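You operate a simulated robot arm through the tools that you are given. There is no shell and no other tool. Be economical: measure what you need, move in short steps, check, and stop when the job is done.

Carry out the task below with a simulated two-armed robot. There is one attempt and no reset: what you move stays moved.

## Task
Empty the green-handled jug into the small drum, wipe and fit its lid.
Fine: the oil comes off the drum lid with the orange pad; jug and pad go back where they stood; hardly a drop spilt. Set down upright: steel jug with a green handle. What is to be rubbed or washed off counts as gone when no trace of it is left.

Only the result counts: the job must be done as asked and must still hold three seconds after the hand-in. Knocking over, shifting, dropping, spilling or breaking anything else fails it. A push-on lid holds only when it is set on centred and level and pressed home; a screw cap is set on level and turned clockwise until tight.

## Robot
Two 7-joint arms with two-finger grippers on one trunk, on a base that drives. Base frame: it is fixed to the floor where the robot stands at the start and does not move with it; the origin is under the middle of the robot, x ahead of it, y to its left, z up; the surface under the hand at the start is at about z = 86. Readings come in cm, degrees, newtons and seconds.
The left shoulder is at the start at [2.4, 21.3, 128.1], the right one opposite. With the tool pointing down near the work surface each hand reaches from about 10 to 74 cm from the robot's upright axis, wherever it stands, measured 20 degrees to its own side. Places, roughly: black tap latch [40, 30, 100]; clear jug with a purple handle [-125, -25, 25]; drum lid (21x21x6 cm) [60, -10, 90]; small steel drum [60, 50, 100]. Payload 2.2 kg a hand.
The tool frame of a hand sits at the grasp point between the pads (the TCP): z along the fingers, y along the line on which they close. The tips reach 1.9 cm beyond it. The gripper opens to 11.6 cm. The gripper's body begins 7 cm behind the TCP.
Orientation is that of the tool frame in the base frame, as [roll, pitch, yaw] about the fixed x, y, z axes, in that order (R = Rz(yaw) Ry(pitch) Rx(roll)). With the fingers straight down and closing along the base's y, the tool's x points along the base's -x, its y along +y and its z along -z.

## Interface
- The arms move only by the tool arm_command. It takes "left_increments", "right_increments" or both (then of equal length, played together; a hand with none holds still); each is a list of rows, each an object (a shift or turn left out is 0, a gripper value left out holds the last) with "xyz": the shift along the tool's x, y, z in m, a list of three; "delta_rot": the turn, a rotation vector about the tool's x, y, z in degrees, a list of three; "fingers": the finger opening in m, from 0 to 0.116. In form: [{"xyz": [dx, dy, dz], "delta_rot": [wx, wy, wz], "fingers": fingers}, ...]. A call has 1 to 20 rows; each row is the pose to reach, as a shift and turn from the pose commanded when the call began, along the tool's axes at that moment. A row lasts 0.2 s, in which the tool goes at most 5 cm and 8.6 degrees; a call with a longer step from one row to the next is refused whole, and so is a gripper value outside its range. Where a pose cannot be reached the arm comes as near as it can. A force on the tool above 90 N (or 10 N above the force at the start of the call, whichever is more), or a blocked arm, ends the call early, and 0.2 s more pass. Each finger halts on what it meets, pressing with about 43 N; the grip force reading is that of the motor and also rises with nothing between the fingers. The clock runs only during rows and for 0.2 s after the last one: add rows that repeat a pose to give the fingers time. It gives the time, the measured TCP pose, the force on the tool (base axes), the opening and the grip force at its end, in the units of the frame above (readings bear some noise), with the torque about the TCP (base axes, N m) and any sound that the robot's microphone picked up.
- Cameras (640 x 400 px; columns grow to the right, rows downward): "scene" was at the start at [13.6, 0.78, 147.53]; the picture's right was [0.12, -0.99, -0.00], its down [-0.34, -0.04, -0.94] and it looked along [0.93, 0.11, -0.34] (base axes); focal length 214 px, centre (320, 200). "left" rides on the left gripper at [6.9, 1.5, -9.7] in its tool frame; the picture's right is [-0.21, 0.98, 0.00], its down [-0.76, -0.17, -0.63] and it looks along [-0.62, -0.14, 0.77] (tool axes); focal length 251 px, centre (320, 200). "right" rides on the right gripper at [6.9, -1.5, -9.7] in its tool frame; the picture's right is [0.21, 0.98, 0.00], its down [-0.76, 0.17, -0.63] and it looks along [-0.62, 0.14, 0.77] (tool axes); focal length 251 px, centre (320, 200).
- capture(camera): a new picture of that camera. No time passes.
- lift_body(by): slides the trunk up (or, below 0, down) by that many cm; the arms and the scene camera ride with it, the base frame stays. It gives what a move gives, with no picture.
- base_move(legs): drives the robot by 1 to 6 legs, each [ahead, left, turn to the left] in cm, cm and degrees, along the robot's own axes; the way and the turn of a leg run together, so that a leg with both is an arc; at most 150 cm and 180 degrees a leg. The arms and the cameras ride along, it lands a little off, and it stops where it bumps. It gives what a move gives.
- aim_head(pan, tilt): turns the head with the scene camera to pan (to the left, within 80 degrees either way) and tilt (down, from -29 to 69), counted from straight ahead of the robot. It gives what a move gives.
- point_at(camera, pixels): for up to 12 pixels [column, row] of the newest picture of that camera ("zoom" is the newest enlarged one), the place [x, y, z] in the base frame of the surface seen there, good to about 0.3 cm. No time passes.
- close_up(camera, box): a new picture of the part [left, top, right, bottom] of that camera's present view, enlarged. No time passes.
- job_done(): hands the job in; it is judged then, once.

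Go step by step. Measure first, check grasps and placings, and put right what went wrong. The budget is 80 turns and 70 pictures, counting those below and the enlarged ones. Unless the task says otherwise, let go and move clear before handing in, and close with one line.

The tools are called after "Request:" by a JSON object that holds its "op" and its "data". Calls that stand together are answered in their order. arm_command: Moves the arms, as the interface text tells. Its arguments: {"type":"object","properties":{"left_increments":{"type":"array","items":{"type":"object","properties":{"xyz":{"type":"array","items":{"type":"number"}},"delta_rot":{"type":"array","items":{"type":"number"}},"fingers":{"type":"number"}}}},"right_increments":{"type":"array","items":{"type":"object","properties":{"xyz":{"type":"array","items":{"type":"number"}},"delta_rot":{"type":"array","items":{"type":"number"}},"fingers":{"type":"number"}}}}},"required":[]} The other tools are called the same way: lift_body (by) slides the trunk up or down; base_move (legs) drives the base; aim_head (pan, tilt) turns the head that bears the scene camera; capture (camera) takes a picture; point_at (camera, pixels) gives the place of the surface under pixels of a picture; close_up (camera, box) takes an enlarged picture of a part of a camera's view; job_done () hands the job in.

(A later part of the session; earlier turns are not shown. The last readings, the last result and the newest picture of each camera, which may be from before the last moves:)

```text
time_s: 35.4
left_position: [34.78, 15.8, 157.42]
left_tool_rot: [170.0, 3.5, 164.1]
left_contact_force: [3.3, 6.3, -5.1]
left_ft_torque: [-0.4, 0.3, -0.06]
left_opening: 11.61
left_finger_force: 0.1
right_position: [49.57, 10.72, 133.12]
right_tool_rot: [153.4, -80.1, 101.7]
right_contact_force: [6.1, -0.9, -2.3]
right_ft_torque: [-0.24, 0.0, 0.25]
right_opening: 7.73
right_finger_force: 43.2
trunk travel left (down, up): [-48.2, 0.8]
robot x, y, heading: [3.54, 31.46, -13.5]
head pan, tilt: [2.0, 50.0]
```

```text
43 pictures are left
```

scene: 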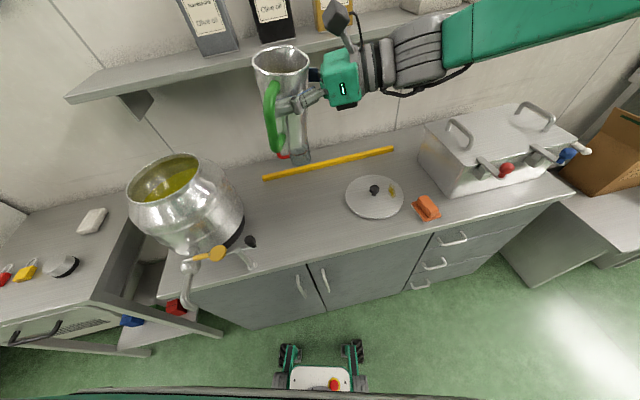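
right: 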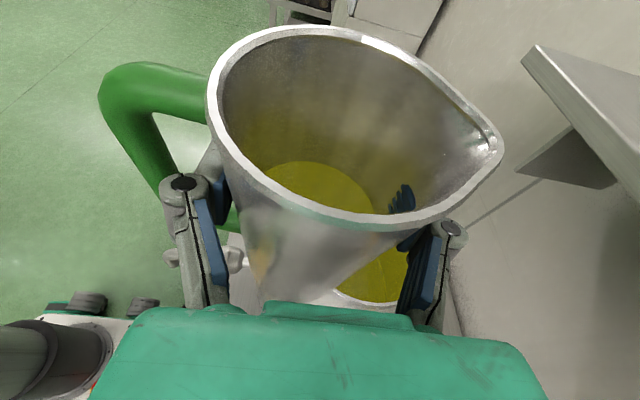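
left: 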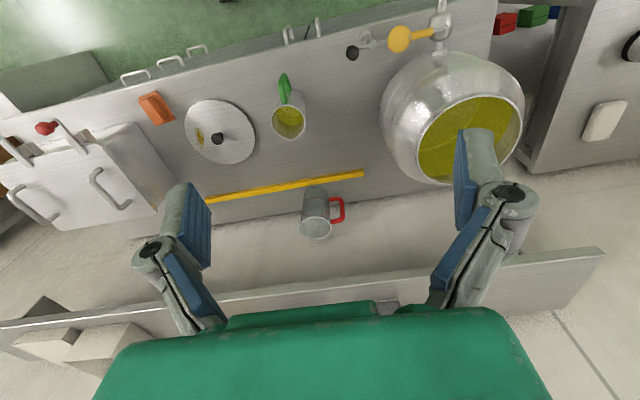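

The rocking is still strong and the oil is far from the rim (jug tilt about 12°). I'll drive away from the drum in small legs and lower the trunk to stabilise it.

Request:
{"op": "base_move", "data": {"legs": [[0, -8, 0]]}}

Request:
{"op": "lift_body", "data": {"by": -4}}

Request:
{"op": "base_move", "data": {"legs": [[0, -8, 0]]}}

Request:
{"op": "lift_body", "data": {"by": -4}}

```text
time_s: 36.1
left_position: [43.55, 50.04, 153.31]
left_tool_rot: [-175.5, 4.5, 158.9]
left_contact_force: [-1.1, 1.4, 5.3]
left_ft_torque: [-0.06, -0.13, 0.04]
left_opening: 11.6
left_finger_force: 0.1
right_position: [54.46, 42.28, 133.81]
right_tool_rot: [160.6, -68.4, 88.6]
right_contact_force: [-3.9, -2.4, 2.2]
right_ft_torque: [-0.3, 0.01, -0.09]
right_opening: 7.72
right_finger_force: 43.0
trunk travel left (down, up): [-48.2, 0.8]
robot x, y, heading: [7.17, 35.44, -19.7]
head pan, tilt: [2.0, 50.0]
stopped in leg 1: the robot was blocked; the commanded pose is now the measured one
```

```text
time_s: 36.5
left_position: [36.29, 25.58, 154.54]
left_tool_rot: [-177.9, 2.3, 157.1]
left_contact_force: [2.1, -3.3, -3.8]
left_ft_torque: [0.24, 0.2, 0.01]
left_opening: 11.57
left_finger_force: 0.1
right_position: [45.23, 22.99, 130.63]
right_tool_rot: [161.4, -76.6, 90.4]
right_contact_force: [1.6, -3.9, -11.7]
right_ft_torque: [0.37, -0.2, 0.09]
right_opening: 7.73
right_finger_force: 43.3
trunk travel left (down, up): [-47.9, 1.1]
robot x, y, heading: [4.42, 35.54, -21.9]
head pan, tilt: [2.0, 50.0]
stopped: the arm was blocked; the commanded pose is now the measured one
```

```text
time_s: 37.5
left_position: [34.5, 16.74, 154.46]
left_tool_rot: [179.4, 3.4, 157.9]
left_contact_force: [-0.4, -2.0, -1.3]
left_ft_torque: [0.18, 0.01, 0.0]
left_opening: 11.61
left_finger_force: 0.1
right_position: [44.52, 14.08, 131.72]
right_tool_rot: [158.9, -76.5, 92.3]
right_contact_force: [2.6, -3.1, -6.5]
right_ft_torque: [0.02, -0.05, 0.2]
right_opening: 7.74
right_finger_force: 42.7
trunk travel left (down, up): [-47.9, 1.1]
robot x, y, heading: [2.4, 26.52, -20.3]
head pan, tilt: [2.0, 50.0]
```

```text
time_s: 38.3
left_position: [35.26, 20.29, 150.32]
left_tool_rot: [-179.1, 3.5, 157.6]
left_contact_force: [0.6, -0.1, -0.7]
left_ft_torque: [0.03, -0.01, -0.03]
left_opening: 11.61
left_finger_force: 0.0
right_position: [45.06, 17.33, 127.55]
right_tool_rot: [160.8, -75.2, 90.6]
right_contact_force: [1.1, 0.9, -5.5]
right_ft_torque: [-0.03, -0.08, 0.01]
right_opening: 7.73
right_finger_force: 42.8
trunk travel left (down, up): [-43.9, 5.1]
robot x, y, heading: [2.16, 26.93, -20.8]
head pan, tilt: [2.0, 50.0]
```

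The last drive and lowering completed without blocking, and the readings look calmer. I'll confirm and view the scene.

Request:
{"op": "aim_head", "data": {"pan": 20, "tilt": 50}}

Request:
{"op": "capture", "data": {"camera": "scene"}}

Request:
{"op": "capture", "data": {"camera": "right"}}

```text
time_s: 39.1
left_position: [36.97, 26.77, 150.23]
left_tool_rot: [-176.7, 3.6, 157.8]
left_contact_force: [1.1, 1.9, 1.6]
left_ft_torque: [-0.13, 0.11, 0.0]
left_opening: 11.6
left_finger_force: 0.0
right_position: [46.43, 22.61, 127.32]
right_tool_rot: [162.7, -73.0, 88.6]
right_contact_force: [-1.4, 1.9, -6.0]
right_ft_torque: [-0.01, -0.07, -0.08]
right_opening: 7.73
right_finger_force: 42.9
trunk travel left (down, up): [-43.9, 5.1]
robot x, y, heading: [2.19, 27.66, -21.3]
head pan, tilt: [20.0, 50.0]
```

```text
42 pictures are left
```

scene: 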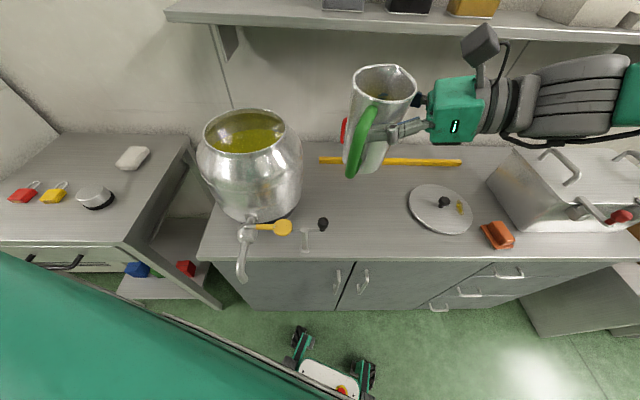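

```text
41 pictures are left
```

right: 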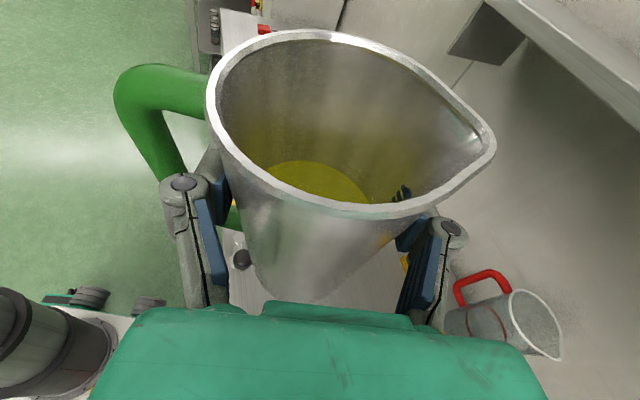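

Oil is still in the jug and the drum stands untouched, but a sway remains (y 17→22.6). I'll move another 8 cm right and lower the trunk well, which lowers the centre of mass; the arm can reach up instead.

Request:
{"op": "base_move", "data": {"legs": [[0, -8, 0]]}}

Request:
{"op": "lift_body", "data": {"by": -14}}

Request:
{"op": "aim_head", "data": {"pan": 20, "tilt": 45}}

Request:
{"op": "aim_head", "data": {"pan": 20, "tilt": 42}}

Request:
{"op": "aim_head", "data": {"pan": 20, "tilt": 45}}

```text
time_s: 40.2
left_position: [34.85, 19.44, 150.46]
left_tool_rot: [-176.8, 3.7, 157.9]
left_contact_force: [2.0, 1.9, 1.7]
left_ft_torque: [-0.21, 0.16, -0.02]
left_opening: 11.6
left_finger_force: 0.1
right_position: [44.21, 15.22, 127.4]
right_tool_rot: [162.9, -73.0, 88.5]
right_contact_force: [-1.4, 2.1, -4.0]
right_ft_torque: [-0.13, -0.05, -0.01]
right_opening: 7.73
right_finger_force: 43.1
trunk travel left (down, up): [-43.9, 5.1]
robot x, y, heading: [-0.45, 20.03, -21.1]
head pan, tilt: [20.0, 50.0]
```

```text
time_s: 41.9
left_position: [33.92, 19.75, 136.95]
left_tool_rot: [-177.0, 4.1, 158.1]
left_contact_force: [1.4, 2.2, 1.4]
left_ft_torque: [-0.18, 0.13, 0.04]
left_opening: 11.59
left_finger_force: 0.0
right_position: [43.44, 15.73, 113.82]
right_tool_rot: [161.2, -73.0, 90.6]
right_contact_force: [-0.7, 3.0, -3.9]
right_ft_torque: [-0.07, -0.07, -0.07]
right_opening: 7.7
right_finger_force: 43.4
trunk travel left (down, up): [-29.9, 19.1]
robot x, y, heading: [0.5, 21.31, -21.0]
head pan, tilt: [20.0, 50.0]
```

```text
time_s: 42.5
left_position: [30.98, 11.35, 136.61]
left_tool_rot: [179.8, 3.7, 158.1]
left_contact_force: [0.7, -0.6, -2.5]
left_ft_torque: [-0.02, 0.04, -0.02]
left_opening: 11.59
left_finger_force: 0.2
right_position: [41.08, 8.64, 113.85]
right_tool_rot: [158.8, -76.0, 92.6]
right_contact_force: [1.7, 0.3, -7.2]
right_ft_torque: [0.07, -0.09, 0.07]
right_opening: 7.73
right_finger_force: 42.7
trunk travel left (down, up): [-29.9, 19.1]
robot x, y, heading: [-0.9, 19.44, -20.6]
head pan, tilt: [20.0, 45.0]
```

```text
time_s: 43.2
left_position: [29.97, 10.06, 137.13]
left_tool_rot: [179.4, 4.2, 157.4]
left_contact_force: [-0.2, -1.6, -1.2]
left_ft_torque: [0.07, -0.1, -0.02]
left_opening: 11.59
left_finger_force: 0.1
right_position: [40.32, 7.42, 114.41]
right_tool_rot: [155.4, -76.2, 95.5]
right_contact_force: [1.3, -1.2, -4.6]
right_ft_torque: [-0.09, -0.05, 0.09]
right_opening: 7.75
right_finger_force: 43.0
trunk travel left (down, up): [-29.9, 19.1]
robot x, y, heading: [-0.26, 19.51, -20.9]
head pan, tilt: [20.0, 42.0]
```

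```text
time_s: 43.8
left_position: [34.39, 19.59, 136.75]
left_tool_rot: [-176.7, 3.9, 158.0]
left_contact_force: [2.0, 2.1, 1.7]
left_ft_torque: [-0.16, 0.21, -0.03]
left_opening: 11.6
left_finger_force: 0.0
right_position: [43.73, 15.56, 113.49]
right_tool_rot: [161.7, -73.1, 89.5]
right_contact_force: [0.4, 2.6, -3.8]
right_ft_torque: [-0.12, -0.03, 0.0]
right_opening: 7.73
right_finger_force: 43.2
trunk travel left (down, up): [-29.9, 19.1]
robot x, y, heading: [-0.2, 21.09, -21.3]
head pan, tilt: [20.0, 45.0]
```

The sway is smaller (about ±4 cm) with the trunk lower. I'll wait to see whether it dies out here.

Request:
{"op": "aim_head", "data": {"pan": 20, "tilt": 46}}

Request:
{"op": "aim_head", "data": {"pan": 20, "tilt": 47}}

Request:
{"op": "aim_head", "data": {"pan": 20, "tilt": 48}}

Request:
{"op": "aim_head", "data": {"pan": 20, "tilt": 49}}

Request:
{"op": "aim_head", "data": {"pan": 20, "tilt": 50}}

Request:
{"op": "aim_head", "data": {"pan": 20, "tilt": 51}}

```text
time_s: 44.4
left_position: [31.76, 14.14, 136.87]
left_tool_rot: [-179.0, 4.1, 157.7]
left_contact_force: [-0.3, -1.0, 0.6]
left_ft_torque: [0.03, -0.05, -0.02]
left_opening: 11.6
left_finger_force: 0.1
right_position: [41.64, 10.97, 114.05]
right_tool_rot: [159.0, -75.1, 92.3]
right_contact_force: [-0.9, 0.0, -3.1]
right_ft_torque: [-0.12, -0.03, -0.01]
right_opening: 7.73
right_finger_force: 42.8
trunk travel left (down, up): [-29.9, 19.1]
robot x, y, heading: [-0.27, 20.15, -20.9]
head pan, tilt: [20.0, 46.0]
```

```text
time_s: 45.0
left_position: [29.55, 8.71, 137.08]
left_tool_rot: [178.8, 4.1, 157.5]
left_contact_force: [-1.8, -2.9, -0.9]
left_ft_torque: [0.2, -0.19, -0.02]
left_opening: 11.6
left_finger_force: 0.0
right_position: [39.83, 6.06, 114.31]
right_tool_rot: [154.8, -76.8, 96.0]
right_contact_force: [0.8, -1.7, -4.6]
right_ft_torque: [-0.06, -0.06, 0.04]
right_opening: 7.73
right_finger_force: 42.5
trunk travel left (down, up): [-29.9, 19.1]
robot x, y, heading: [-0.58, 18.98, -21.0]
head pan, tilt: [20.0, 47.0]
```

```text
time_s: 45.6
left_position: [34.2, 19.01, 136.55]
left_tool_rot: [-176.9, 3.7, 157.8]
left_contact_force: [1.9, 1.7, 1.8]
left_ft_torque: [-0.13, 0.24, -0.04]
left_opening: 11.61
left_finger_force: 0.1
right_position: [43.57, 14.91, 113.52]
right_tool_rot: [161.8, -73.3, 89.4]
right_contact_force: [1.4, 1.7, -5.6]
right_ft_torque: [-0.02, -0.07, -0.05]
right_opening: 7.72
right_finger_force: 42.9
trunk travel left (down, up): [-29.9, 19.1]
robot x, y, heading: [0.07, 21.29, -21.2]
head pan, tilt: [20.0, 48.0]
```

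```text
time_s: 46.2
left_position: [32.02, 15.38, 136.94]
left_tool_rot: [-178.7, 4.2, 157.9]
left_contact_force: [-0.7, 0.1, 0.2]
left_ft_torque: [0.0, -0.06, 0.01]
left_opening: 11.6
left_finger_force: 0.2
right_position: [41.87, 11.96, 114.1]
right_tool_rot: [159.0, -74.8, 92.3]
right_contact_force: [-1.5, 0.3, -2.1]
right_ft_torque: [-0.13, -0.02, -0.05]
right_opening: 7.71
right_finger_force: 43.0
trunk travel left (down, up): [-29.9, 19.1]
robot x, y, heading: [-0.17, 20.22, -21.1]
head pan, tilt: [20.0, 49.0]
```

```text
time_s: 46.8
left_position: [29.44, 8.19, 137.12]
left_tool_rot: [178.6, 4.2, 157.6]
left_contact_force: [-1.2, -1.6, -1.4]
left_ft_torque: [0.14, -0.15, 0.02]
left_opening: 11.6
left_finger_force: 0.0
right_position: [39.82, 5.7, 114.26]
right_tool_rot: [154.8, -76.9, 96.1]
right_contact_force: [0.2, -3.3, -4.6]
right_ft_torque: [-0.04, -0.06, 0.04]
right_opening: 7.74
right_finger_force: 42.9
trunk travel left (down, up): [-29.9, 19.1]
robot x, y, heading: [-0.45, 19.36, -21.0]
head pan, tilt: [20.0, 50.0]
```

```text
time_s: 47.5
left_position: [33.83, 17.93, 136.51]
left_tool_rot: [-177.3, 3.7, 157.6]
left_contact_force: [2.0, 1.2, 1.3]
left_ft_torque: [-0.03, 0.17, 0.03]
left_opening: 11.61
left_finger_force: 0.1
right_position: [43.25, 14.18, 113.45]
right_tool_rot: [161.8, -73.7, 89.3]
right_contact_force: [-1.0, -0.1, -6.2]
right_ft_torque: [0.03, -0.1, -0.07]
right_opening: 7.71
right_finger_force: 42.6
trunk travel left (down, up): [-29.9, 19.1]
robot x, y, heading: [-0.63, 21.1, -21.3]
head pan, tilt: [20.0, 51.0]
```

It's a sustained ±5 cm sway that shrank when I lowered the trunk, so I'll lower another 10 cm (jug bottom to about 94, over free table) and watch.

Request:
{"op": "lift_body", "data": {"by": -10}}

Request:
{"op": "aim_head", "data": {"pan": 20, "tilt": 50}}

Request:
{"op": "aim_head", "data": {"pan": 20, "tilt": 49}}

Request:
{"op": "aim_head", "data": {"pan": 20, "tilt": 50}}

Request:
{"op": "aim_head", "data": {"pan": 20, "tilt": 49}}

Request:
{"op": "aim_head", "data": {"pan": 20, "tilt": 50}}

Request:
{"op": "capture", "data": {"camera": "scene"}}

```text
time_s: 48.8
left_position: [30.88, 10.78, 126.65]
left_tool_rot: [179.4, 3.8, 158.2]
left_contact_force: [0.0, 0.4, -2.2]
left_ft_torque: [-0.01, 0.05, 0.04]
left_opening: 11.62
left_finger_force: 0.0
right_position: [40.88, 8.11, 103.78]
right_tool_rot: [158.1, -76.2, 93.3]
right_contact_force: [3.7, 0.7, -5.5]
right_ft_torque: [0.01, -0.03, 0.16]
right_opening: 7.74
right_finger_force: 43.0
trunk travel left (down, up): [-19.9, 29.1]
robot x, y, heading: [-0.92, 19.19, -20.3]
head pan, tilt: [20.0, 51.0]
```

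```text
time_s: 49.4
left_position: [30.24, 10.91, 127.22]
left_tool_rot: [179.7, 4.3, 157.5]
left_contact_force: [-1.3, -0.6, -0.2]
left_ft_torque: [0.06, -0.12, 0.02]
left_opening: 11.62
left_finger_force: 0.1
right_position: [40.63, 8.16, 104.39]
right_tool_rot: [155.7, -76.2, 95.3]
right_contact_force: [0.9, -1.5, -3.5]
right_ft_torque: [-0.07, -0.01, -0.01]
right_opening: 7.71
right_finger_force: 43.0
trunk travel left (down, up): [-19.9, 29.1]
robot x, y, heading: [-0.32, 19.62, -20.9]
head pan, tilt: [20.0, 50.0]
```

```text
time_s: 50.0
left_position: [34.12, 19.12, 126.66]
left_tool_rot: [-176.9, 4.0, 158.0]
left_contact_force: [1.0, 2.6, 1.1]
left_ft_torque: [-0.2, 0.14, 0.01]
left_opening: 11.6
left_finger_force: 0.1
right_position: [43.45, 15.16, 103.75]
right_tool_rot: [161.4, -73.1, 89.8]
right_contact_force: [-0.2, 3.4, -4.3]
right_ft_torque: [-0.12, -0.01, 0.02]
right_opening: 7.73
right_finger_force: 42.6
trunk travel left (down, up): [-19.9, 29.1]
robot x, y, heading: [0.16, 21.18, -20.9]
head pan, tilt: [20.0, 49.0]
```

```text
time_s: 50.6
left_position: [32.07, 15.07, 127.06]
left_tool_rot: [-178.8, 4.1, 157.9]
left_contact_force: [-0.5, -1.4, 0.3]
left_ft_torque: [0.04, -0.08, -0.01]
left_opening: 11.59
left_finger_force: 0.1
right_position: [41.87, 11.85, 104.08]
right_tool_rot: [158.9, -74.6, 92.3]
right_contact_force: [-1.3, 0.0, -3.3]
right_ft_torque: [-0.11, -0.04, -0.02]
right_opening: 7.73
right_finger_force: 43.0
trunk travel left (down, up): [-19.9, 29.1]
robot x, y, heading: [-0.1, 20.67, -20.7]
head pan, tilt: [20.0, 50.0]
```

```text
time_s: 51.2
left_position: [29.86, 8.76, 126.99]
left_tool_rot: [178.7, 4.1, 157.7]
left_contact_force: [-1.3, -1.3, -1.4]
left_ft_torque: [0.14, -0.12, 0.0]
left_opening: 11.6
left_finger_force: 0.1
right_position: [40.24, 6.2, 104.15]
right_tool_rot: [155.5, -76.8, 95.4]
right_contact_force: [0.8, -1.6, -4.7]
right_ft_torque: [-0.04, -0.05, 0.1]
right_opening: 7.7
right_finger_force: 43.3
trunk travel left (down, up): [-19.9, 29.1]
robot x, y, heading: [-0.42, 19.13, -20.8]
head pan, tilt: [20.0, 49.0]
```

```text
time_s: 51.8
left_position: [32.29, 15.46, 126.91]
left_tool_rot: [-178.3, 4.0, 157.8]
left_contact_force: [-0.8, -0.4, 0.2]
left_ft_torque: [-0.04, 0.02, -0.03]
left_opening: 11.6
left_finger_force: 0.0
right_position: [42.13, 12.08, 103.82]
right_tool_rot: [159.8, -74.7, 91.5]
right_contact_force: [-0.7, 0.7, -4.9]
right_ft_torque: [-0.04, -0.04, -0.06]
right_opening: 7.7
right_finger_force: 43.1
trunk travel left (down, up): [-19.9, 29.1]
robot x, y, heading: [-0.05, 20.51, -20.8]
head pan, tilt: [20.0, 50.0]
```

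```text
40 pictures are left
```

scene: 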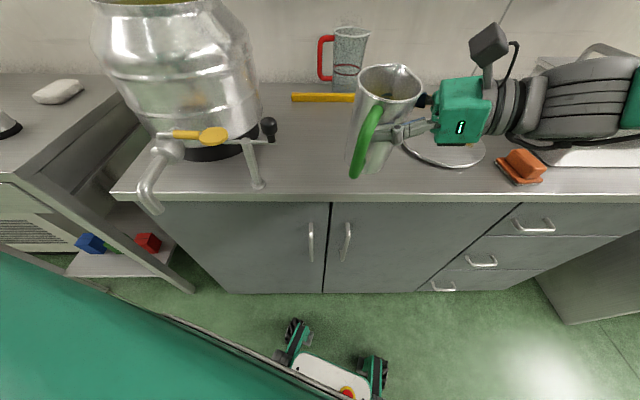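

The sway persists regardless of trunk height, so it seems tied to the base's stance. I'll reposition: drive right 20 cm and turn back square to the counter, away from the drum, then check.

Request:
{"op": "base_move", "data": {"legs": [[-4, -20, 0]]}}

Request:
{"op": "base_move", "data": {"legs": [[0, 0, 21]]}}

Request:
{"op": "aim_head", "data": {"pan": 0, "tilt": 49}}

Request:
{"op": "aim_head", "data": {"pan": 0, "tilt": 50}}

Request:
{"op": "aim_head", "data": {"pan": 0, "tilt": 49}}

Request:
{"op": "aim_head", "data": {"pan": 0, "tilt": 50}}

```text
time_s: 53.4
left_position: [23.38, 1.52, 126.53]
left_tool_rot: [-177.0, 3.7, 157.8]
left_contact_force: [2.0, 1.6, 1.8]
left_ft_torque: [-0.12, 0.24, -0.01]
left_opening: 11.62
left_finger_force: 0.0
right_position: [32.84, -2.46, 103.47]
right_tool_rot: [162.0, -73.3, 89.1]
right_contact_force: [-0.1, 1.7, -5.9]
right_ft_torque: [-0.04, -0.05, -0.01]
right_opening: 7.7
right_finger_force: 43.4
trunk travel left (down, up): [-19.9, 29.1]
robot x, y, heading: [-11.04, 4.36, -21.0]
head pan, tilt: [20.0, 50.0]
```

```text
time_s: 55.0
left_position: [20.88, 13.7, 127.35]
left_tool_rot: [-177.5, 4.3, 178.9]
left_contact_force: [0.0, 2.9, 1.5]
left_ft_torque: [-0.18, 0.01, 0.0]
left_opening: 11.6
left_finger_force: 0.0
right_position: [30.99, 13.53, 104.1]
right_tool_rot: [159.0, -73.8, 113.4]
right_contact_force: [-1.5, 2.3, -5.4]
right_ft_torque: [-0.01, -0.12, -0.08]
right_opening: 7.69
right_finger_force: 42.4
trunk travel left (down, up): [-19.9, 29.1]
robot x, y, heading: [-10.79, 4.97, -0.1]
head pan, tilt: [20.0, 50.0]
```

```text
time_s: 55.8
left_position: [20.82, 14.99, 127.32]
left_tool_rot: [-177.2, 4.3, 179.1]
left_contact_force: [0.1, 1.9, 0.9]
left_ft_torque: [-0.15, 0.02, -0.03]
left_opening: 11.6
left_finger_force: 0.1
right_position: [30.89, 14.82, 104.12]
right_tool_rot: [159.3, -73.5, 113.4]
right_contact_force: [-0.6, 1.3, -4.4]
right_ft_torque: [-0.04, -0.09, -0.08]
right_opening: 7.71
right_finger_force: 42.8
trunk travel left (down, up): [-19.9, 29.1]
robot x, y, heading: [-10.62, 5.61, -0.3]
head pan, tilt: [0.0, 49.0]
```

```text
time_s: 56.4
left_position: [20.84, 7.93, 127.5]
left_tool_rot: [-179.9, 4.2, 178.6]
left_contact_force: [0.6, -2.0, -0.1]
left_ft_torque: [0.11, 0.01, 0.0]
left_opening: 11.61
left_finger_force: 0.2
right_position: [31.1, 8.82, 104.29]
right_tool_rot: [155.5, -75.7, 116.5]
right_contact_force: [1.0, -1.3, -5.5]
right_ft_torque: [-0.04, -0.04, 0.05]
right_opening: 7.71
right_finger_force: 43.0
trunk travel left (down, up): [-19.9, 29.1]
robot x, y, heading: [-10.35, 4.45, -0.1]
head pan, tilt: [0.0, 50.0]
```

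```text
time_s: 57.0
left_position: [20.89, 8.49, 127.4]
left_tool_rot: [-179.7, 4.3, 178.5]
left_contact_force: [0.1, -1.2, -0.1]
left_ft_torque: [0.07, -0.04, 0.03]
left_opening: 11.59
left_finger_force: 0.0
right_position: [31.08, 9.17, 104.29]
right_tool_rot: [155.7, -75.7, 116.3]
right_contact_force: [2.0, -0.9, -5.8]
right_ft_torque: [-0.05, -0.07, 0.02]
right_opening: 7.71
right_finger_force: 43.4
trunk travel left (down, up): [-19.9, 29.1]
robot x, y, heading: [-10.97, 4.46, -0.2]
head pan, tilt: [0.0, 49.0]
```

```text
time_s: 57.6
left_position: [20.89, 15.55, 127.27]
left_tool_rot: [-176.9, 4.2, 179.2]
left_contact_force: [1.2, 2.2, 0.9]
left_ft_torque: [-0.19, 0.03, -0.03]
left_opening: 11.59
left_finger_force: 0.1
right_position: [30.88, 15.29, 104.13]
right_tool_rot: [159.5, -73.1, 113.2]
right_contact_force: [-1.1, 1.9, -4.3]
right_ft_torque: [-0.06, -0.07, -0.04]
right_opening: 7.74
right_finger_force: 42.9
trunk travel left (down, up): [-19.9, 29.1]
robot x, y, heading: [-10.18, 5.93, -0.2]
head pan, tilt: [0.0, 50.0]
```

The sway continues at ±3.7 cm, slowly shrinking. My short periodic head moves might be feeding it, so I'll wait quietly with a long idle arm call.

Request:
{"op": "arm_command", "data": {"left_increments": [{"xyz": [0, 0, 0]}, {"xyz": [0, 0, 0]}, {"xyz": [0, 0, 0]}, {"xyz": [0, 0, 0]}, {"xyz": [0, 0, 0]}, {"xyz": [0, 0, 0]}, {"xyz": [0, 0, 0]}, {"xyz": [0, 0, 0]}, {"xyz": [0, 0, 0]}, {"xyz": [0, 0, 0]}, {"xyz": [0, 0, 0]}, {"xyz": [0, 0, 0]}, {"xyz": [0, 0, 0]}, {"xyz": [0, 0, 0]}, {"xyz": [0, 0, 0]}, {"xyz": [0, 0, 0]}, {"xyz": [0, 0, 0]}, {"xyz": [0, 0, 0]}, {"xyz": [0, 0, 0]}, {"xyz": [0, 0, 0]}]}}

Request:
{"op": "aim_head", "data": {"pan": 0, "tilt": 49}}

Request:
{"op": "aim_head", "data": {"pan": 0, "tilt": 50}}

```text
time_s: 62.0
left_position: [20.25, 9.14, 127.67]
left_tool_rot: [-179.8, 4.5, 178.6]
left_contact_force: [-0.6, -2.0, -0.8]
left_ft_torque: [0.16, -0.05, -0.02]
left_opening: 11.64
left_finger_force: 0.1
right_position: [30.49, 9.99, 104.69]
right_tool_rot: [154.3, -75.7, 117.8]
right_contact_force: [-0.2, -2.3, -4.5]
right_ft_torque: [-0.01, -0.09, -0.02]
right_opening: 7.71
right_finger_force: 43.1
trunk travel left (down, up): [-19.9, 29.1]
robot x, y, heading: [-10.28, 5.78, -0.2]
head pan, tilt: [0.0, 50.0]
stopped in row 20 (left hand): the arm was blocked; the commanded pose is now the measured one
```

```text
time_s: 62.6
left_position: [20.62, 16.16, 127.43]
left_tool_rot: [-177.1, 4.3, 179.1]
left_contact_force: [0.2, 1.4, 1.5]
left_ft_torque: [-0.19, 0.02, 0.02]
left_opening: 11.6
left_finger_force: 0.0
right_position: [30.43, 16.09, 104.35]
right_tool_rot: [158.5, -73.3, 114.4]
right_contact_force: [-2.0, 1.8, -4.5]
right_ft_torque: [-0.08, -0.06, -0.07]
right_opening: 7.71
right_finger_force: 43.5
trunk travel left (down, up): [-19.9, 29.1]
robot x, y, heading: [-10.14, 7.3, -0.4]
head pan, tilt: [0.0, 49.0]
```

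```text
time_s: 63.2
left_position: [20.63, 13.32, 127.52]
left_tool_rot: [-178.1, 4.3, 179.0]
left_contact_force: [0.1, 0.4, 0.9]
left_ft_torque: [-0.06, 0.01, 0.0]
left_opening: 11.61
left_finger_force: 0.1
right_position: [30.6, 13.77, 104.43]
right_tool_rot: [157.2, -74.4, 115.4]
right_contact_force: [-0.1, 1.2, -4.0]
right_ft_torque: [0.0, -0.05, -0.01]
right_opening: 7.69
right_finger_force: 43.2
trunk travel left (down, up): [-19.9, 29.1]
robot x, y, heading: [-10.61, 6.42, -0.4]
head pan, tilt: [0.0, 50.0]
```

The sway persists but is smaller the lower the trunk is. I'll back off from the counter 20 cm so both hands hang free of it, then lower the trunk fully to kill the rocking.

Request:
{"op": "base_move", "data": {"legs": [[-20, 0, 0]]}}

Request:
{"op": "lift_body", "data": {"by": -19}}

Request:
{"op": "aim_head", "data": {"pan": 0, "tilt": 30}}

Request:
{"op": "aim_head", "data": {"pan": 0, "tilt": 29}}

Request:
{"op": "aim_head", "data": {"pan": 0, "tilt": 40}}

Request:
{"op": "aim_head", "data": {"pan": 0, "tilt": 30}}

Request:
{"op": "capture", "data": {"camera": "scene"}}

```text
time_s: 64.8
left_position: [0.4, 10.14, 127.5]
left_tool_rot: [-179.5, 4.3, 178.6]
left_contact_force: [-0.8, 0.0, -0.6]
left_ft_torque: [0.01, -0.04, 0.0]
left_opening: 11.58
left_finger_force: 0.0
right_position: [10.34, 11.0, 104.58]
right_tool_rot: [155.4, -75.4, 117.1]
right_contact_force: [-1.2, -0.5, -4.9]
right_ft_torque: [-0.05, -0.09, -0.05]
right_opening: 7.72
right_finger_force: 42.9
trunk travel left (down, up): [-19.9, 29.1]
robot x, y, heading: [-30.87, 6.07, -0.4]
head pan, tilt: [0.0, 50.0]
```

```text
time_s: 66.9
left_position: [-0.09, 12.58, 108.79]
left_tool_rot: [-178.2, 4.9, 178.6]
left_contact_force: [-1.0, 0.4, -0.8]
left_ft_torque: [0.08, -0.05, 0.04]
left_opening: 11.59
left_finger_force: 0.2
right_position: [10.04, 12.97, 85.49]
right_tool_rot: [156.6, -74.4, 115.7]
right_contact_force: [-0.3, -0.2, -4.1]
right_ft_torque: [-0.04, -0.07, -0.01]
right_opening: 7.7
right_finger_force: 43.3
trunk travel left (down, up): [-0.9, 48.1]
robot x, y, heading: [-30.68, 5.99, -0.7]
head pan, tilt: [0.0, 50.0]
```

```text
time_s: 67.7
left_position: [-0.19, 10.85, 108.71]
left_tool_rot: [-179.1, 4.5, 178.5]
left_contact_force: [-1.0, -3.0, 0.0]
left_ft_torque: [0.2, -0.04, 0.0]
left_opening: 11.61
left_finger_force: 0.0
right_position: [10.15, 11.45, 85.7]
right_tool_rot: [155.9, -74.8, 116.5]
right_contact_force: [0.1, -2.1, -5.1]
right_ft_torque: [-0.05, -0.07, 0.0]
right_opening: 7.7
right_finger_force: 43.5
trunk travel left (down, up): [-0.9, 48.1]
robot x, y, heading: [-30.95, 4.87, -0.3]
head pan, tilt: [0.0, 30.0]
```

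```text
time_s: 68.3
left_position: [-0.02, 15.95, 108.74]
left_tool_rot: [-176.9, 4.6, 178.9]
left_contact_force: [0.8, 1.3, 0.5]
left_ft_torque: [-0.13, -0.03, -0.02]
left_opening: 11.61
left_finger_force: 0.0
right_position: [10.11, 15.79, 85.35]
right_tool_rot: [158.7, -73.0, 114.2]
right_contact_force: [-0.8, 1.9, -5.4]
right_ft_torque: [-0.04, -0.08, -0.03]
right_opening: 7.74
right_finger_force: 42.9
trunk travel left (down, up): [-0.9, 48.1]
robot x, y, heading: [-30.65, 6.37, -0.5]
head pan, tilt: [0.0, 29.0]
```

```text
time_s: 69.1
left_position: [-0.01, 16.63, 108.52]
left_tool_rot: [-176.5, 4.7, 178.9]
left_contact_force: [0.2, 3.1, 0.7]
left_ft_torque: [-0.19, 0.02, 0.02]
left_opening: 11.6
left_finger_force: 0.0
right_position: [10.08, 16.35, 85.28]
right_tool_rot: [159.1, -72.7, 113.7]
right_contact_force: [-0.9, 2.0, -4.2]
right_ft_torque: [-0.05, -0.1, -0.03]
right_opening: 7.7
right_finger_force: 43.3
trunk travel left (down, up): [-0.9, 48.1]
robot x, y, heading: [-31.1, 6.64, -0.5]
head pan, tilt: [0.0, 40.0]
```

```text
time_s: 69.8
left_position: [0.02, 16.92, 108.51]
left_tool_rot: [-176.4, 4.5, 179.0]
left_contact_force: [-0.7, 1.7, 0.7]
left_ft_torque: [-0.18, -0.01, 0.02]
left_opening: 11.6
left_finger_force: 0.1
right_position: [9.91, 16.46, 85.31]
right_tool_rot: [159.4, -72.7, 113.5]
right_contact_force: [-0.6, 1.9, -5.5]
right_ft_torque: [-0.02, -0.09, -0.05]
right_opening: 7.71
right_finger_force: 42.7
trunk travel left (down, up): [-0.9, 48.1]
robot x, y, heading: [-30.95, 6.84, -0.5]
head pan, tilt: [0.0, 30.0]
```

```text
39 pictures are left
```

scene: 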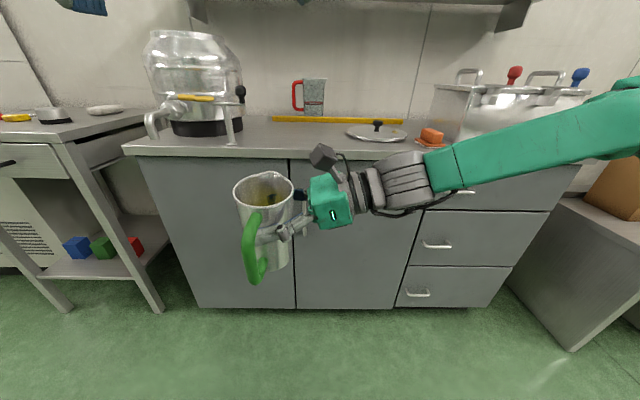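

Last two readings agree (right y 16.4/16.5), perhaps settling. I'll check with an idle hold of uneven length.

Request:
{"op": "aim_head", "data": {"pan": 0, "tilt": 32}}

Request:
{"op": "aim_head", "data": {"pan": 25, "tilt": 32}}

Request:
{"op": "aim_head", "data": {"pan": 26, "tilt": 32}}

Request:
{"op": "aim_head", "data": {"pan": 0, "tilt": 32}}

Request:
{"op": "aim_head", "data": {"pan": 1, "tilt": 32}}

```text
time_s: 70.4
left_position: [0.12, 14.91, 108.44]
left_tool_rot: [-177.2, 4.3, 178.8]
left_contact_force: [-0.5, 1.0, 0.4]
left_ft_torque: [-0.12, 0.0, -0.01]
left_opening: 11.59
left_finger_force: 0.1
right_position: [10.02, 14.93, 85.4]
right_tool_rot: [158.5, -73.3, 114.1]
right_contact_force: [0.3, 0.9, -4.9]
right_ft_torque: [-0.04, -0.07, -0.01]
right_opening: 7.73
right_finger_force: 43.2
trunk travel left (down, up): [-0.9, 48.1]
robot x, y, heading: [-30.79, 6.73, -0.5]
head pan, tilt: [0.0, 32.0]
```

```text
time_s: 71.3
left_position: [0.06, 16.33, 108.56]
left_tool_rot: [-176.7, 4.5, 178.9]
left_contact_force: [0.3, 2.0, 1.6]
left_ft_torque: [-0.14, 0.06, 0.0]
left_opening: 11.57
left_finger_force: 0.1
right_position: [9.94, 16.09, 85.23]
right_tool_rot: [158.9, -72.9, 113.8]
right_contact_force: [-2.2, 0.4, -4.3]
right_ft_torque: [-0.03, -0.03, -0.04]
right_opening: 7.72
right_finger_force: 42.5
trunk travel left (down, up): [-0.9, 48.1]
robot x, y, heading: [-30.92, 6.65, -0.4]
head pan, tilt: [25.0, 32.0]
```

```text
time_s: 71.9
left_position: [0.14, 13.78, 108.52]
left_tool_rot: [-177.7, 4.2, 178.7]
left_contact_force: [-0.2, 0.7, -0.1]
left_ft_torque: [-0.02, -0.01, -0.01]
left_opening: 11.62
left_finger_force: 0.1
right_position: [10.15, 14.03, 85.27]
right_tool_rot: [157.7, -73.8, 114.7]
right_contact_force: [-0.7, 1.1, -4.1]
right_ft_torque: [0.01, -0.05, -0.01]
right_opening: 7.69
right_finger_force: 42.6
trunk travel left (down, up): [-0.9, 48.1]
robot x, y, heading: [-30.75, 6.17, -0.4]
head pan, tilt: [26.0, 32.0]
```

```text
time_s: 72.8
left_position: [0.09, 15.6, 108.38]
left_tool_rot: [-177.1, 4.4, 179.0]
left_contact_force: [0.6, 1.3, 0.3]
left_ft_torque: [-0.13, 0.0, -0.01]
left_opening: 11.59
left_finger_force: 0.2
right_position: [10.08, 15.33, 85.29]
right_tool_rot: [158.6, -73.2, 114.1]
right_contact_force: [-0.7, 1.0, -5.0]
right_ft_torque: [-0.03, -0.1, -0.01]
right_opening: 7.71
right_finger_force: 43.0
trunk travel left (down, up): [-0.9, 48.1]
robot x, y, heading: [-30.64, 6.51, -0.6]
head pan, tilt: [0.0, 32.0]
```

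```text
time_s: 73.4
left_position: [-0.02, 13.08, 108.64]
left_tool_rot: [-178.2, 4.4, 178.7]
left_contact_force: [-0.7, -0.4, -0.1]
left_ft_torque: [0.01, -0.02, -0.01]
left_opening: 11.61
left_finger_force: 0.0
right_position: [10.03, 13.26, 85.41]
right_tool_rot: [157.3, -74.2, 115.2]
right_contact_force: [0.1, -0.7, -3.8]
right_ft_torque: [-0.01, -0.07, -0.01]
right_opening: 7.71
right_finger_force: 43.2
trunk travel left (down, up): [-0.9, 48.1]
robot x, y, heading: [-30.65, 5.6, -0.4]
head pan, tilt: [1.0, 32.0]
```

The sway is shrinking now. I'll idle for longer.

Request:
{"op": "arm_command", "data": {"left_increments": [{}, {}, {}, {}, {}, {}, {}, {}, {}, {}, {}, {}, {}, {}, {}, {}, {}, {}, {}, {}]}}

Request:
{"op": "arm_command", "data": {"left_increments": [{}, {}, {}, {}, {}, {}, {}, {}, {}, {}, {}, {}, {}, {}, {}, {}, {}, {}, {}, {}]}}

Request:
{"op": "arm_command", "data": {"left_increments": [{}, {}, {}, {}, {}, {}, {}, {}, {}, {}, {}, {}, {}, {}, {}, {}, {}, {}, {}]}}

Request:
{"op": "arm_command", "data": {"left_increments": [{}, {}, {}]}}

Request:
{"op": "arm_command", "data": {"left_increments": [{}, {}, {}]}}

```text
time_s: 77.6
left_position: [0.13, 13.93, 108.62]
left_tool_rot: [-177.8, 4.6, 178.7]
left_contact_force: [0.2, 0.7, 0.9]
left_ft_torque: [0.0, 0.02, -0.03]
left_opening: 11.59
left_finger_force: 0.0
right_position: [10.23, 13.84, 85.43]
right_tool_rot: [157.6, -73.9, 114.9]
right_contact_force: [-0.3, 0.7, -5.1]
right_ft_torque: [-0.03, -0.08, 0.02]
right_opening: 7.69
right_finger_force: 43.4
trunk travel left (down, up): [-0.9, 48.1]
robot x, y, heading: [-30.35, 5.43, -0.4]
head pan, tilt: [1.0, 32.0]
```

```text
time_s: 81.8
left_position: [0.07, 13.41, 108.62]
left_tool_rot: [-178.0, 4.5, 178.7]
left_contact_force: [0.1, 0.6, -0.3]
left_ft_torque: [0.0, 0.01, 0.01]
left_opening: 11.6
left_finger_force: 0.1
right_position: [10.18, 13.61, 85.51]
right_tool_rot: [157.3, -74.0, 115.0]
right_contact_force: [-0.1, 0.4, -5.6]
right_ft_torque: [-0.04, -0.08, -0.02]
right_opening: 7.69
right_finger_force: 43.7
trunk travel left (down, up): [-0.9, 48.1]
robot x, y, heading: [-30.9, 6.12, -0.5]
head pan, tilt: [1.0, 32.0]
```

```text
time_s: 85.8
left_position: [0.06, 13.42, 108.66]
left_tool_rot: [-178.1, 4.5, 178.7]
left_contact_force: [-0.2, 0.7, -0.9]
left_ft_torque: [0.01, 0.03, -0.04]
left_opening: 11.61
left_finger_force: 0.1
right_position: [10.13, 13.64, 85.39]
right_tool_rot: [157.4, -74.1, 115.1]
right_contact_force: [-0.1, -0.2, -4.6]
right_ft_torque: [-0.02, -0.06, 0.02]
right_opening: 7.7
right_finger_force: 43.1
trunk travel left (down, up): [-0.9, 48.1]
robot x, y, heading: [-30.78, 6.25, -0.3]
head pan, tilt: [1.0, 32.0]
```

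```text
time_s: 86.6
left_position: [0.12, 13.33, 108.54]
left_tool_rot: [-177.9, 4.5, 178.6]
left_contact_force: [-0.8, 0.8, 0.0]
left_ft_torque: [0.04, -0.01, 0.02]
left_opening: 11.61
left_finger_force: 0.0
right_position: [10.11, 13.64, 85.46]
right_tool_rot: [157.4, -74.0, 115.2]
right_contact_force: [0.3, 0.2, -4.8]
right_ft_torque: [0.01, -0.04, -0.02]
right_opening: 7.67
right_finger_force: 43.4
trunk travel left (down, up): [-0.9, 48.1]
robot x, y, heading: [-30.61, 5.86, -0.2]
head pan, tilt: [1.0, 32.0]
```

```text
time_s: 87.4
left_position: [0.02, 13.45, 108.52]
left_tool_rot: [-178.0, 4.5, 178.6]
left_contact_force: [-0.1, 0.3, 0.0]
left_ft_torque: [-0.03, 0.0, 0.01]
left_opening: 11.59
left_finger_force: 0.1
right_position: [10.15, 13.67, 85.43]
right_tool_rot: [157.4, -73.9, 115.1]
right_contact_force: [-0.3, -0.7, -5.1]
right_ft_torque: [0.0, -0.04, -0.02]
right_opening: 7.7
right_finger_force: 43.0
trunk travel left (down, up): [-0.9, 48.1]
robot x, y, heading: [-31.16, 6.01, -0.4]
head pan, tilt: [1.0, 32.0]
```

The robot is completely still now. From here I'll keep the trunk low, avoid sideways driving, and approach the drum by turning and driving forward. First I'll move the left hand aside, raise the jug with the arm and level it (currently about 8° off).

Request:
{"op": "arm_command", "data": {"left_increments": [{"xyz": [0, 0.02, 0]}, {"xyz": [0, 0.05, 0]}, {"xyz": [0, 0.08, 0]}, {"xyz": [0, 0.11, 0]}, {"xyz": [0, 0.14, 0]}, {"xyz": [0, 0.16, 0]}, {"xyz": [0, 0.18, 0]}, {"xyz": [0, 0.18, 0]}, {"xyz": [0, 0.18, 0]}, {"xyz": [0, 0.18, 0]}, {"xyz": [0, 0.18, 0]}, {"xyz": [0, 0.18, 0]}, {"xyz": [0, 0.18, 0]}, {"xyz": [0, 0.18, 0]}, {"xyz": [0, 0.18, 0]}, {"xyz": [0, 0.18, 0]}, {"xyz": [0, 0.18, 0]}, {"xyz": [0, 0.18, 0]}], "right_increments": [{}, {}, {}, {}, {"xyz": [0.007, 0.001, -0.002], "delta_rot": [-0.1, -0.5, 0.6]}, {"xyz": [0.02, 0.002, -0.005], "delta_rot": [-0.2, -1, 1.2]}, {"xyz": [0.038, 0.004, -0.01], "delta_rot": [-0.3, -1.5, 1.8]}, {"xyz": [0.056, 0.006, -0.015], "delta_rot": [-0.4, -2, 2.4]}, {"xyz": [0.074, 0.008, -0.019], "delta_rot": [-0.5, -2.5, 3]}, {"xyz": [0.092, 0.01, -0.024], "delta_rot": [-0.6, -3, 3.6]}, {"xyz": [0.11, 0.012, -0.029], "delta_rot": [-0.7, -3.5, 4.2]}, {"xyz": [0.128, 0.014, -0.034], "delta_rot": [-0.8, -4, 4.8]}, {"xyz": [0.146, 0.016, -0.038], "delta_rot": [-0.9, -4.5, 5.4]}, {"xyz": [0.16, 0.0175, -0.042], "delta_rot": [-1, -5, 6]}, {"xyz": [0.172, 0.019, -0.0455], "delta_rot": [-1, -5.5, 6.5]}, {"xyz": [0.183, 0.02, -0.048], "delta_rot": [-1, -5.5, 6.5]}, {"xyz": [0.183, 0.02, -0.048], "delta_rot": [-1, -5.5, 6.5]}, {"xyz": [0.183, 0.02, -0.048], "delta_rot": [-1, -5.5, 6.5]}]}}

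Request:
{"op": "arm_command", "data": {"left_increments": [{}, {}, {}]}}

Request:
{"op": "capture", "data": {"camera": "right"}}

```text
time_s: 91.2
left_position: [0.62, 31.39, 107.98]
left_tool_rot: [-177.8, 4.5, 178.6]
left_contact_force: [0.4, 0.7, 0.8]
left_ft_torque: [0.04, 0.03, 0.03]
left_opening: 11.58
left_finger_force: 0.0
right_position: [10.32, 13.85, 104.47]
right_tool_rot: [179.5, -69.7, 90.9]
right_contact_force: [-0.2, 0.4, -5.0]
right_ft_torque: [-0.02, -0.07, -0.02]
right_opening: 7.68
right_finger_force: 42.6
trunk travel left (down, up): [-0.9, 48.1]
robot x, y, heading: [-31.01, 6.28, -0.6]
head pan, tilt: [1.0, 32.0]
```

```text
time_s: 92.0
left_position: [0.6, 31.53, 107.98]
left_tool_rot: [-177.8, 4.5, 178.7]
left_contact_force: [-0.4, 0.2, -1.3]
left_ft_torque: [-0.02, 0.03, 0.05]
left_opening: 11.61
left_finger_force: 0.0
right_position: [10.25, 13.9, 104.51]
right_tool_rot: [179.5, -69.7, 90.9]
right_contact_force: [0.2, -0.5, -4.8]
right_ft_torque: [-0.02, -0.11, 0.0]
right_opening: 7.69
right_finger_force: 43.2
trunk travel left (down, up): [-0.9, 48.1]
robot x, y, heading: [-30.59, 6.02, -0.5]
head pan, tilt: [1.0, 32.0]
```

```text
38 pictures are left
```

right: 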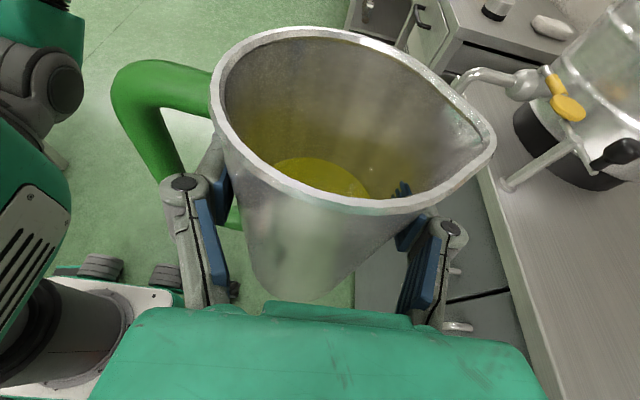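

Level, still, and the oil is intact. Now I'll raise the trunk 16 cm and turn left 24° to face the drum, with idle time to check for sway.

Request:
{"op": "lift_body", "data": {"by": 16}}

Request:
{"op": "arm_command", "data": {"left_increments": [{}, {}, {}, {}]}}

Request:
{"op": "base_move", "data": {"legs": [[0, 0, 12], [0, 0, 12]]}}

Request:
{"op": "arm_command", "data": {"left_increments": [{}, {}]}}

Request:
{"op": "arm_command", "data": {"left_increments": [{}, {}, {}]}}

```text
time_s: 93.9
left_position: [0.52, 31.41, 123.93]
left_tool_rot: [-177.9, 4.5, 178.8]
left_contact_force: [1.0, -0.2, -0.1]
left_ft_torque: [0.03, -0.01, 0.01]
left_opening: 11.61
left_finger_force: 0.0
right_position: [10.15, 13.94, 120.44]
right_tool_rot: [179.5, -69.7, 90.8]
right_contact_force: [-0.7, -0.3, -5.9]
right_ft_torque: [0.01, -0.09, -0.02]
right_opening: 7.71
right_finger_force: 43.0
trunk travel left (down, up): [-16.9, 32.1]
robot x, y, heading: [-30.82, 5.63, -0.5]
head pan, tilt: [1.0, 32.0]
```

```text
time_s: 94.9
left_position: [0.56, 31.43, 123.94]
left_tool_rot: [-177.8, 4.6, 178.8]
left_contact_force: [-0.3, 0.6, -0.4]
left_ft_torque: [-0.02, 0.02, -0.01]
left_opening: 11.59
left_finger_force: 0.2
right_position: [10.3, 13.91, 120.53]
right_tool_rot: [179.5, -69.7, 90.9]
right_contact_force: [-1.0, 0.2, -4.6]
right_ft_torque: [-0.02, -0.08, 0.0]
right_opening: 7.69
right_finger_force: 42.8
trunk travel left (down, up): [-16.9, 32.1]
robot x, y, heading: [-30.65, 6.25, -0.4]
head pan, tilt: [1.0, 32.0]
```

```text
time_s: 96.8
left_position: [-12.09, 40.95, 124.25]
left_tool_rot: [-178.5, 4.5, -157.2]
left_contact_force: [-0.9, -0.4, 0.2]
left_ft_torque: [0.03, 0.01, 0.01]
left_opening: 11.59
left_finger_force: 0.1
right_position: [3.91, 28.95, 120.66]
right_tool_rot: [179.5, -70.1, 114.9]
right_contact_force: [0.0, 0.2, -4.8]
right_ft_torque: [0.02, -0.09, 0.02]
right_opening: 7.68
right_finger_force: 43.4
trunk travel left (down, up): [-16.9, 32.1]
robot x, y, heading: [-30.8, 6.0, 23.6]
head pan, tilt: [1.0, 32.0]
```

```text
time_s: 97.4
left_position: [-12.75, 41.64, 124.05]
left_tool_rot: [-178.0, 4.6, -157.2]
left_contact_force: [-0.4, 0.3, 0.2]
left_ft_torque: [0.02, 0.01, -0.02]
left_opening: 11.58
left_finger_force: 0.0
right_position: [3.41, 29.6, 120.74]
right_tool_rot: [179.3, -69.8, 115.1]
right_contact_force: [-0.2, 0.0, -4.5]
right_ft_torque: [0.05, -0.06, -0.01]
right_opening: 7.72
right_finger_force: 42.9
trunk travel left (down, up): [-16.9, 32.1]
robot x, y, heading: [-30.65, 5.63, 23.6]
head pan, tilt: [1.0, 32.0]
```

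```text
time_s: 98.2
left_position: [-12.72, 41.81, 123.96]
left_tool_rot: [-177.9, 4.6, -157.2]
left_contact_force: [-0.1, -0.1, 0.1]
left_ft_torque: [-0.05, 0.02, -0.03]
left_opening: 11.63
left_finger_force: 0.1
right_position: [3.28, 29.73, 120.74]
right_tool_rot: [179.2, -69.7, 115.1]
right_contact_force: [-0.5, -0.4, -4.9]
right_ft_torque: [0.0, -0.08, -0.05]
right_opening: 7.7
right_finger_force: 43.4
trunk travel left (down, up): [-16.9, 32.1]
robot x, y, heading: [-30.5, 5.94, 23.4]
head pan, tilt: [1.0, 32.0]
```

Steady after the turn (heading 23.4, and the drum lies at 24.2°). I'll raise the jug 7 cm more and drive forward in two stages.

Request:
{"op": "arm_command", "data": {"right_increments": [{"xyz": [0.011, 0, -0.004]}, {"xyz": [0.022, 0, -0.008]}, {"xyz": [0.033, 0, -0.012]}, {"xyz": [0.044, 0, -0.016]}, {"xyz": [0.055, 0, -0.02]}, {"xyz": [0.066, 0, -0.024]}, {"xyz": [0.066, 0, -0.024]}]}}

Request:
{"op": "base_move", "data": {"legs": [[20, 0, 0]]}}

Request:
{"op": "arm_command", "data": {"left_increments": [{}, {}, {}, {}]}}

Request:
{"op": "base_move", "data": {"legs": [[16, 0, 0]]}}

Request:
{"op": "arm_command", "data": {"left_increments": [{}, {}, {}, {}]}}

Request:
{"op": "capture", "data": {"camera": "scene"}}

```text
time_s: 99.8
left_position: [-12.64, 41.7, 124.03]
left_tool_rot: [-178.0, 4.5, -157.2]
left_contact_force: [-0.2, -0.1, -0.7]
left_ft_torque: [-0.02, 0.01, 0.01]
left_opening: 11.62
left_finger_force: 0.0
right_position: [3.35, 29.57, 127.72]
right_tool_rot: [179.3, -69.8, 115.2]
right_contact_force: [-0.1, -0.2, -4.7]
right_ft_torque: [0.0, -0.09, 0.01]
right_opening: 7.7
right_finger_force: 42.9
trunk travel left (down, up): [-16.9, 32.1]
robot x, y, heading: [-30.92, 5.65, 23.7]
head pan, tilt: [1.0, 32.0]
```

```text
time_s: 101.4
left_position: [6.14, 49.83, 123.99]
left_tool_rot: [-178.0, 4.4, -157.4]
left_contact_force: [0.7, 0.9, -1.4]
left_ft_torque: [-0.01, 0.03, -0.01]
left_opening: 11.61
left_finger_force: 0.3
right_position: [21.99, 37.56, 127.6]
right_tool_rot: [179.3, -69.8, 115.0]
right_contact_force: [0.9, 0.1, -5.9]
right_ft_torque: [0.04, -0.07, 0.03]
right_opening: 7.68
right_finger_force: 42.8
trunk travel left (down, up): [-16.9, 32.1]
robot x, y, heading: [-12.21, 13.58, 23.5]
head pan, tilt: [1.0, 32.0]
```

```text
time_s: 102.4
left_position: [5.78, 49.68, 124.19]
left_tool_rot: [-178.1, 4.6, -157.3]
left_contact_force: [-1.2, 0.4, 0.1]
left_ft_torque: [-0.01, 0.01, 0.01]
left_opening: 11.59
left_finger_force: 0.0
right_position: [21.75, 37.38, 127.7]
right_tool_rot: [179.0, -69.8, 115.2]
right_contact_force: [-0.4, -1.4, -4.7]
right_ft_torque: [0.01, -0.09, 0.0]
right_opening: 7.7
right_finger_force: 42.8
trunk travel left (down, up): [-16.9, 32.1]
robot x, y, heading: [-12.25, 13.63, 23.3]
head pan, tilt: [1.0, 32.0]
```

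```text
time_s: 103.8
left_position: [20.42, 55.89, 124.06]
left_tool_rot: [-178.1, 4.6, -157.1]
left_contact_force: [0.7, 0.9, 0.1]
left_ft_torque: [-0.03, 0.02, 0.01]
left_opening: 11.6
left_finger_force: 0.1
right_position: [36.44, 43.87, 127.75]
right_tool_rot: [179.0, -69.9, 115.2]
right_contact_force: [1.0, -0.2, -4.7]
right_ft_torque: [-0.01, -0.07, 0.03]
right_opening: 7.66
right_finger_force: 43.1
trunk travel left (down, up): [-16.9, 32.1]
robot x, y, heading: [2.66, 20.32, 23.4]
head pan, tilt: [1.0, 32.0]
```

```text
time_s: 104.8
left_position: [20.24, 55.96, 124.25]
left_tool_rot: [-178.1, 4.6, -157.3]
left_contact_force: [-0.4, -0.2, -0.2]
left_ft_torque: [-0.02, -0.01, 0.03]
left_opening: 11.61
left_finger_force: 0.1
right_position: [36.31, 43.78, 127.67]
right_tool_rot: [178.7, -69.8, 115.6]
right_contact_force: [-0.5, -0.7, -5.4]
right_ft_torque: [0.06, -0.08, -0.02]
right_opening: 7.69
right_finger_force: 42.6
trunk travel left (down, up): [-16.9, 32.1]
robot x, y, heading: [2.43, 20.55, 23.8]
head pan, tilt: [1.0, 32.0]
```

```text
37 pictures are left
```

scene: 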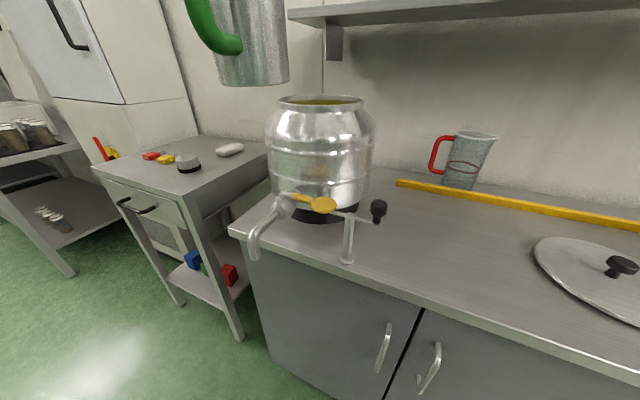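

All calm. I'll drive the last 6 cm and settle.

Request:
{"op": "base_move", "data": {"legs": [[6, 0, 0]]}}

Request:
{"op": "aim_head", "data": {"pan": 0, "tilt": 25}}

Request:
{"op": "arm_command", "data": {"left_increments": [{}, {}, {}]}}

Request:
{"op": "capture", "data": {"camera": "scene"}}

Request:
{"op": "point_at", "data": {"camera": "scene", "pixels": [[268, 145], [375, 145], [320, 160], [320, 137]]}}

```text
time_s: 105.8
left_position: [25.84, 58.22, 124.15]
left_tool_rot: [-178.1, 4.6, -157.2]
left_contact_force: [0.4, 0.4, 0.1]
left_ft_torque: [-0.04, 0.07, 0.0]
left_opening: 11.61
left_finger_force: 0.0
right_position: [41.89, 46.36, 127.64]
right_tool_rot: [179.0, -69.9, 115.3]
right_contact_force: [0.8, 1.0, -5.4]
right_ft_torque: [0.04, -0.06, 0.04]
right_opening: 7.65
right_finger_force: 43.5
trunk travel left (down, up): [-16.9, 32.1]
robot x, y, heading: [7.63, 22.61, 23.3]
head pan, tilt: [1.0, 32.0]
```

```text
time_s: 106.5
left_position: [25.69, 58.17, 124.11]
left_tool_rot: [-178.0, 4.6, -157.3]
left_contact_force: [0.2, -0.6, 1.3]
left_ft_torque: [0.0, 0.01, 0.02]
left_opening: 11.6
left_finger_force: 0.0
right_position: [41.82, 46.08, 127.71]
right_tool_rot: [178.9, -69.8, 115.4]
right_contact_force: [1.3, -0.6, -5.1]
right_ft_torque: [0.0, -0.07, 0.0]
right_opening: 7.67
right_finger_force: 43.5
trunk travel left (down, up): [-16.9, 32.1]
robot x, y, heading: [7.76, 22.6, 23.5]
head pan, tilt: [0.0, 25.0]
```

```text
time_s: 107.3
left_position: [25.58, 58.18, 124.21]
left_tool_rot: [-178.1, 4.6, -157.3]
left_contact_force: [-0.3, -0.2, 0.1]
left_ft_torque: [0.02, 0.0, 0.03]
left_opening: 11.56
left_finger_force: 0.1
right_position: [41.57, 46.01, 127.83]
right_tool_rot: [178.6, -69.7, 115.7]
right_contact_force: [0.1, 0.3, -4.4]
right_ft_torque: [0.01, -0.12, -0.03]
right_opening: 7.68
right_finger_force: 43.3
trunk travel left (down, up): [-16.9, 32.1]
robot x, y, heading: [7.93, 22.22, 23.4]
head pan, tilt: [0.0, 25.0]
```

```text
36 pictures are left
```

scene: 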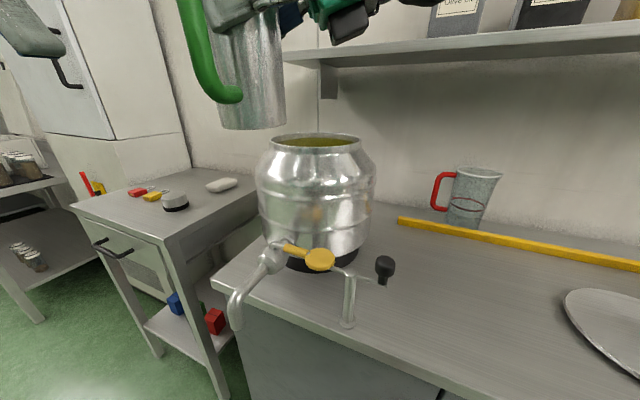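

```text
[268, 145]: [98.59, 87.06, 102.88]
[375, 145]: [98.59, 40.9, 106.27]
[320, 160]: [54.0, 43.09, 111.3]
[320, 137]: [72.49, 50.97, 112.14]
```

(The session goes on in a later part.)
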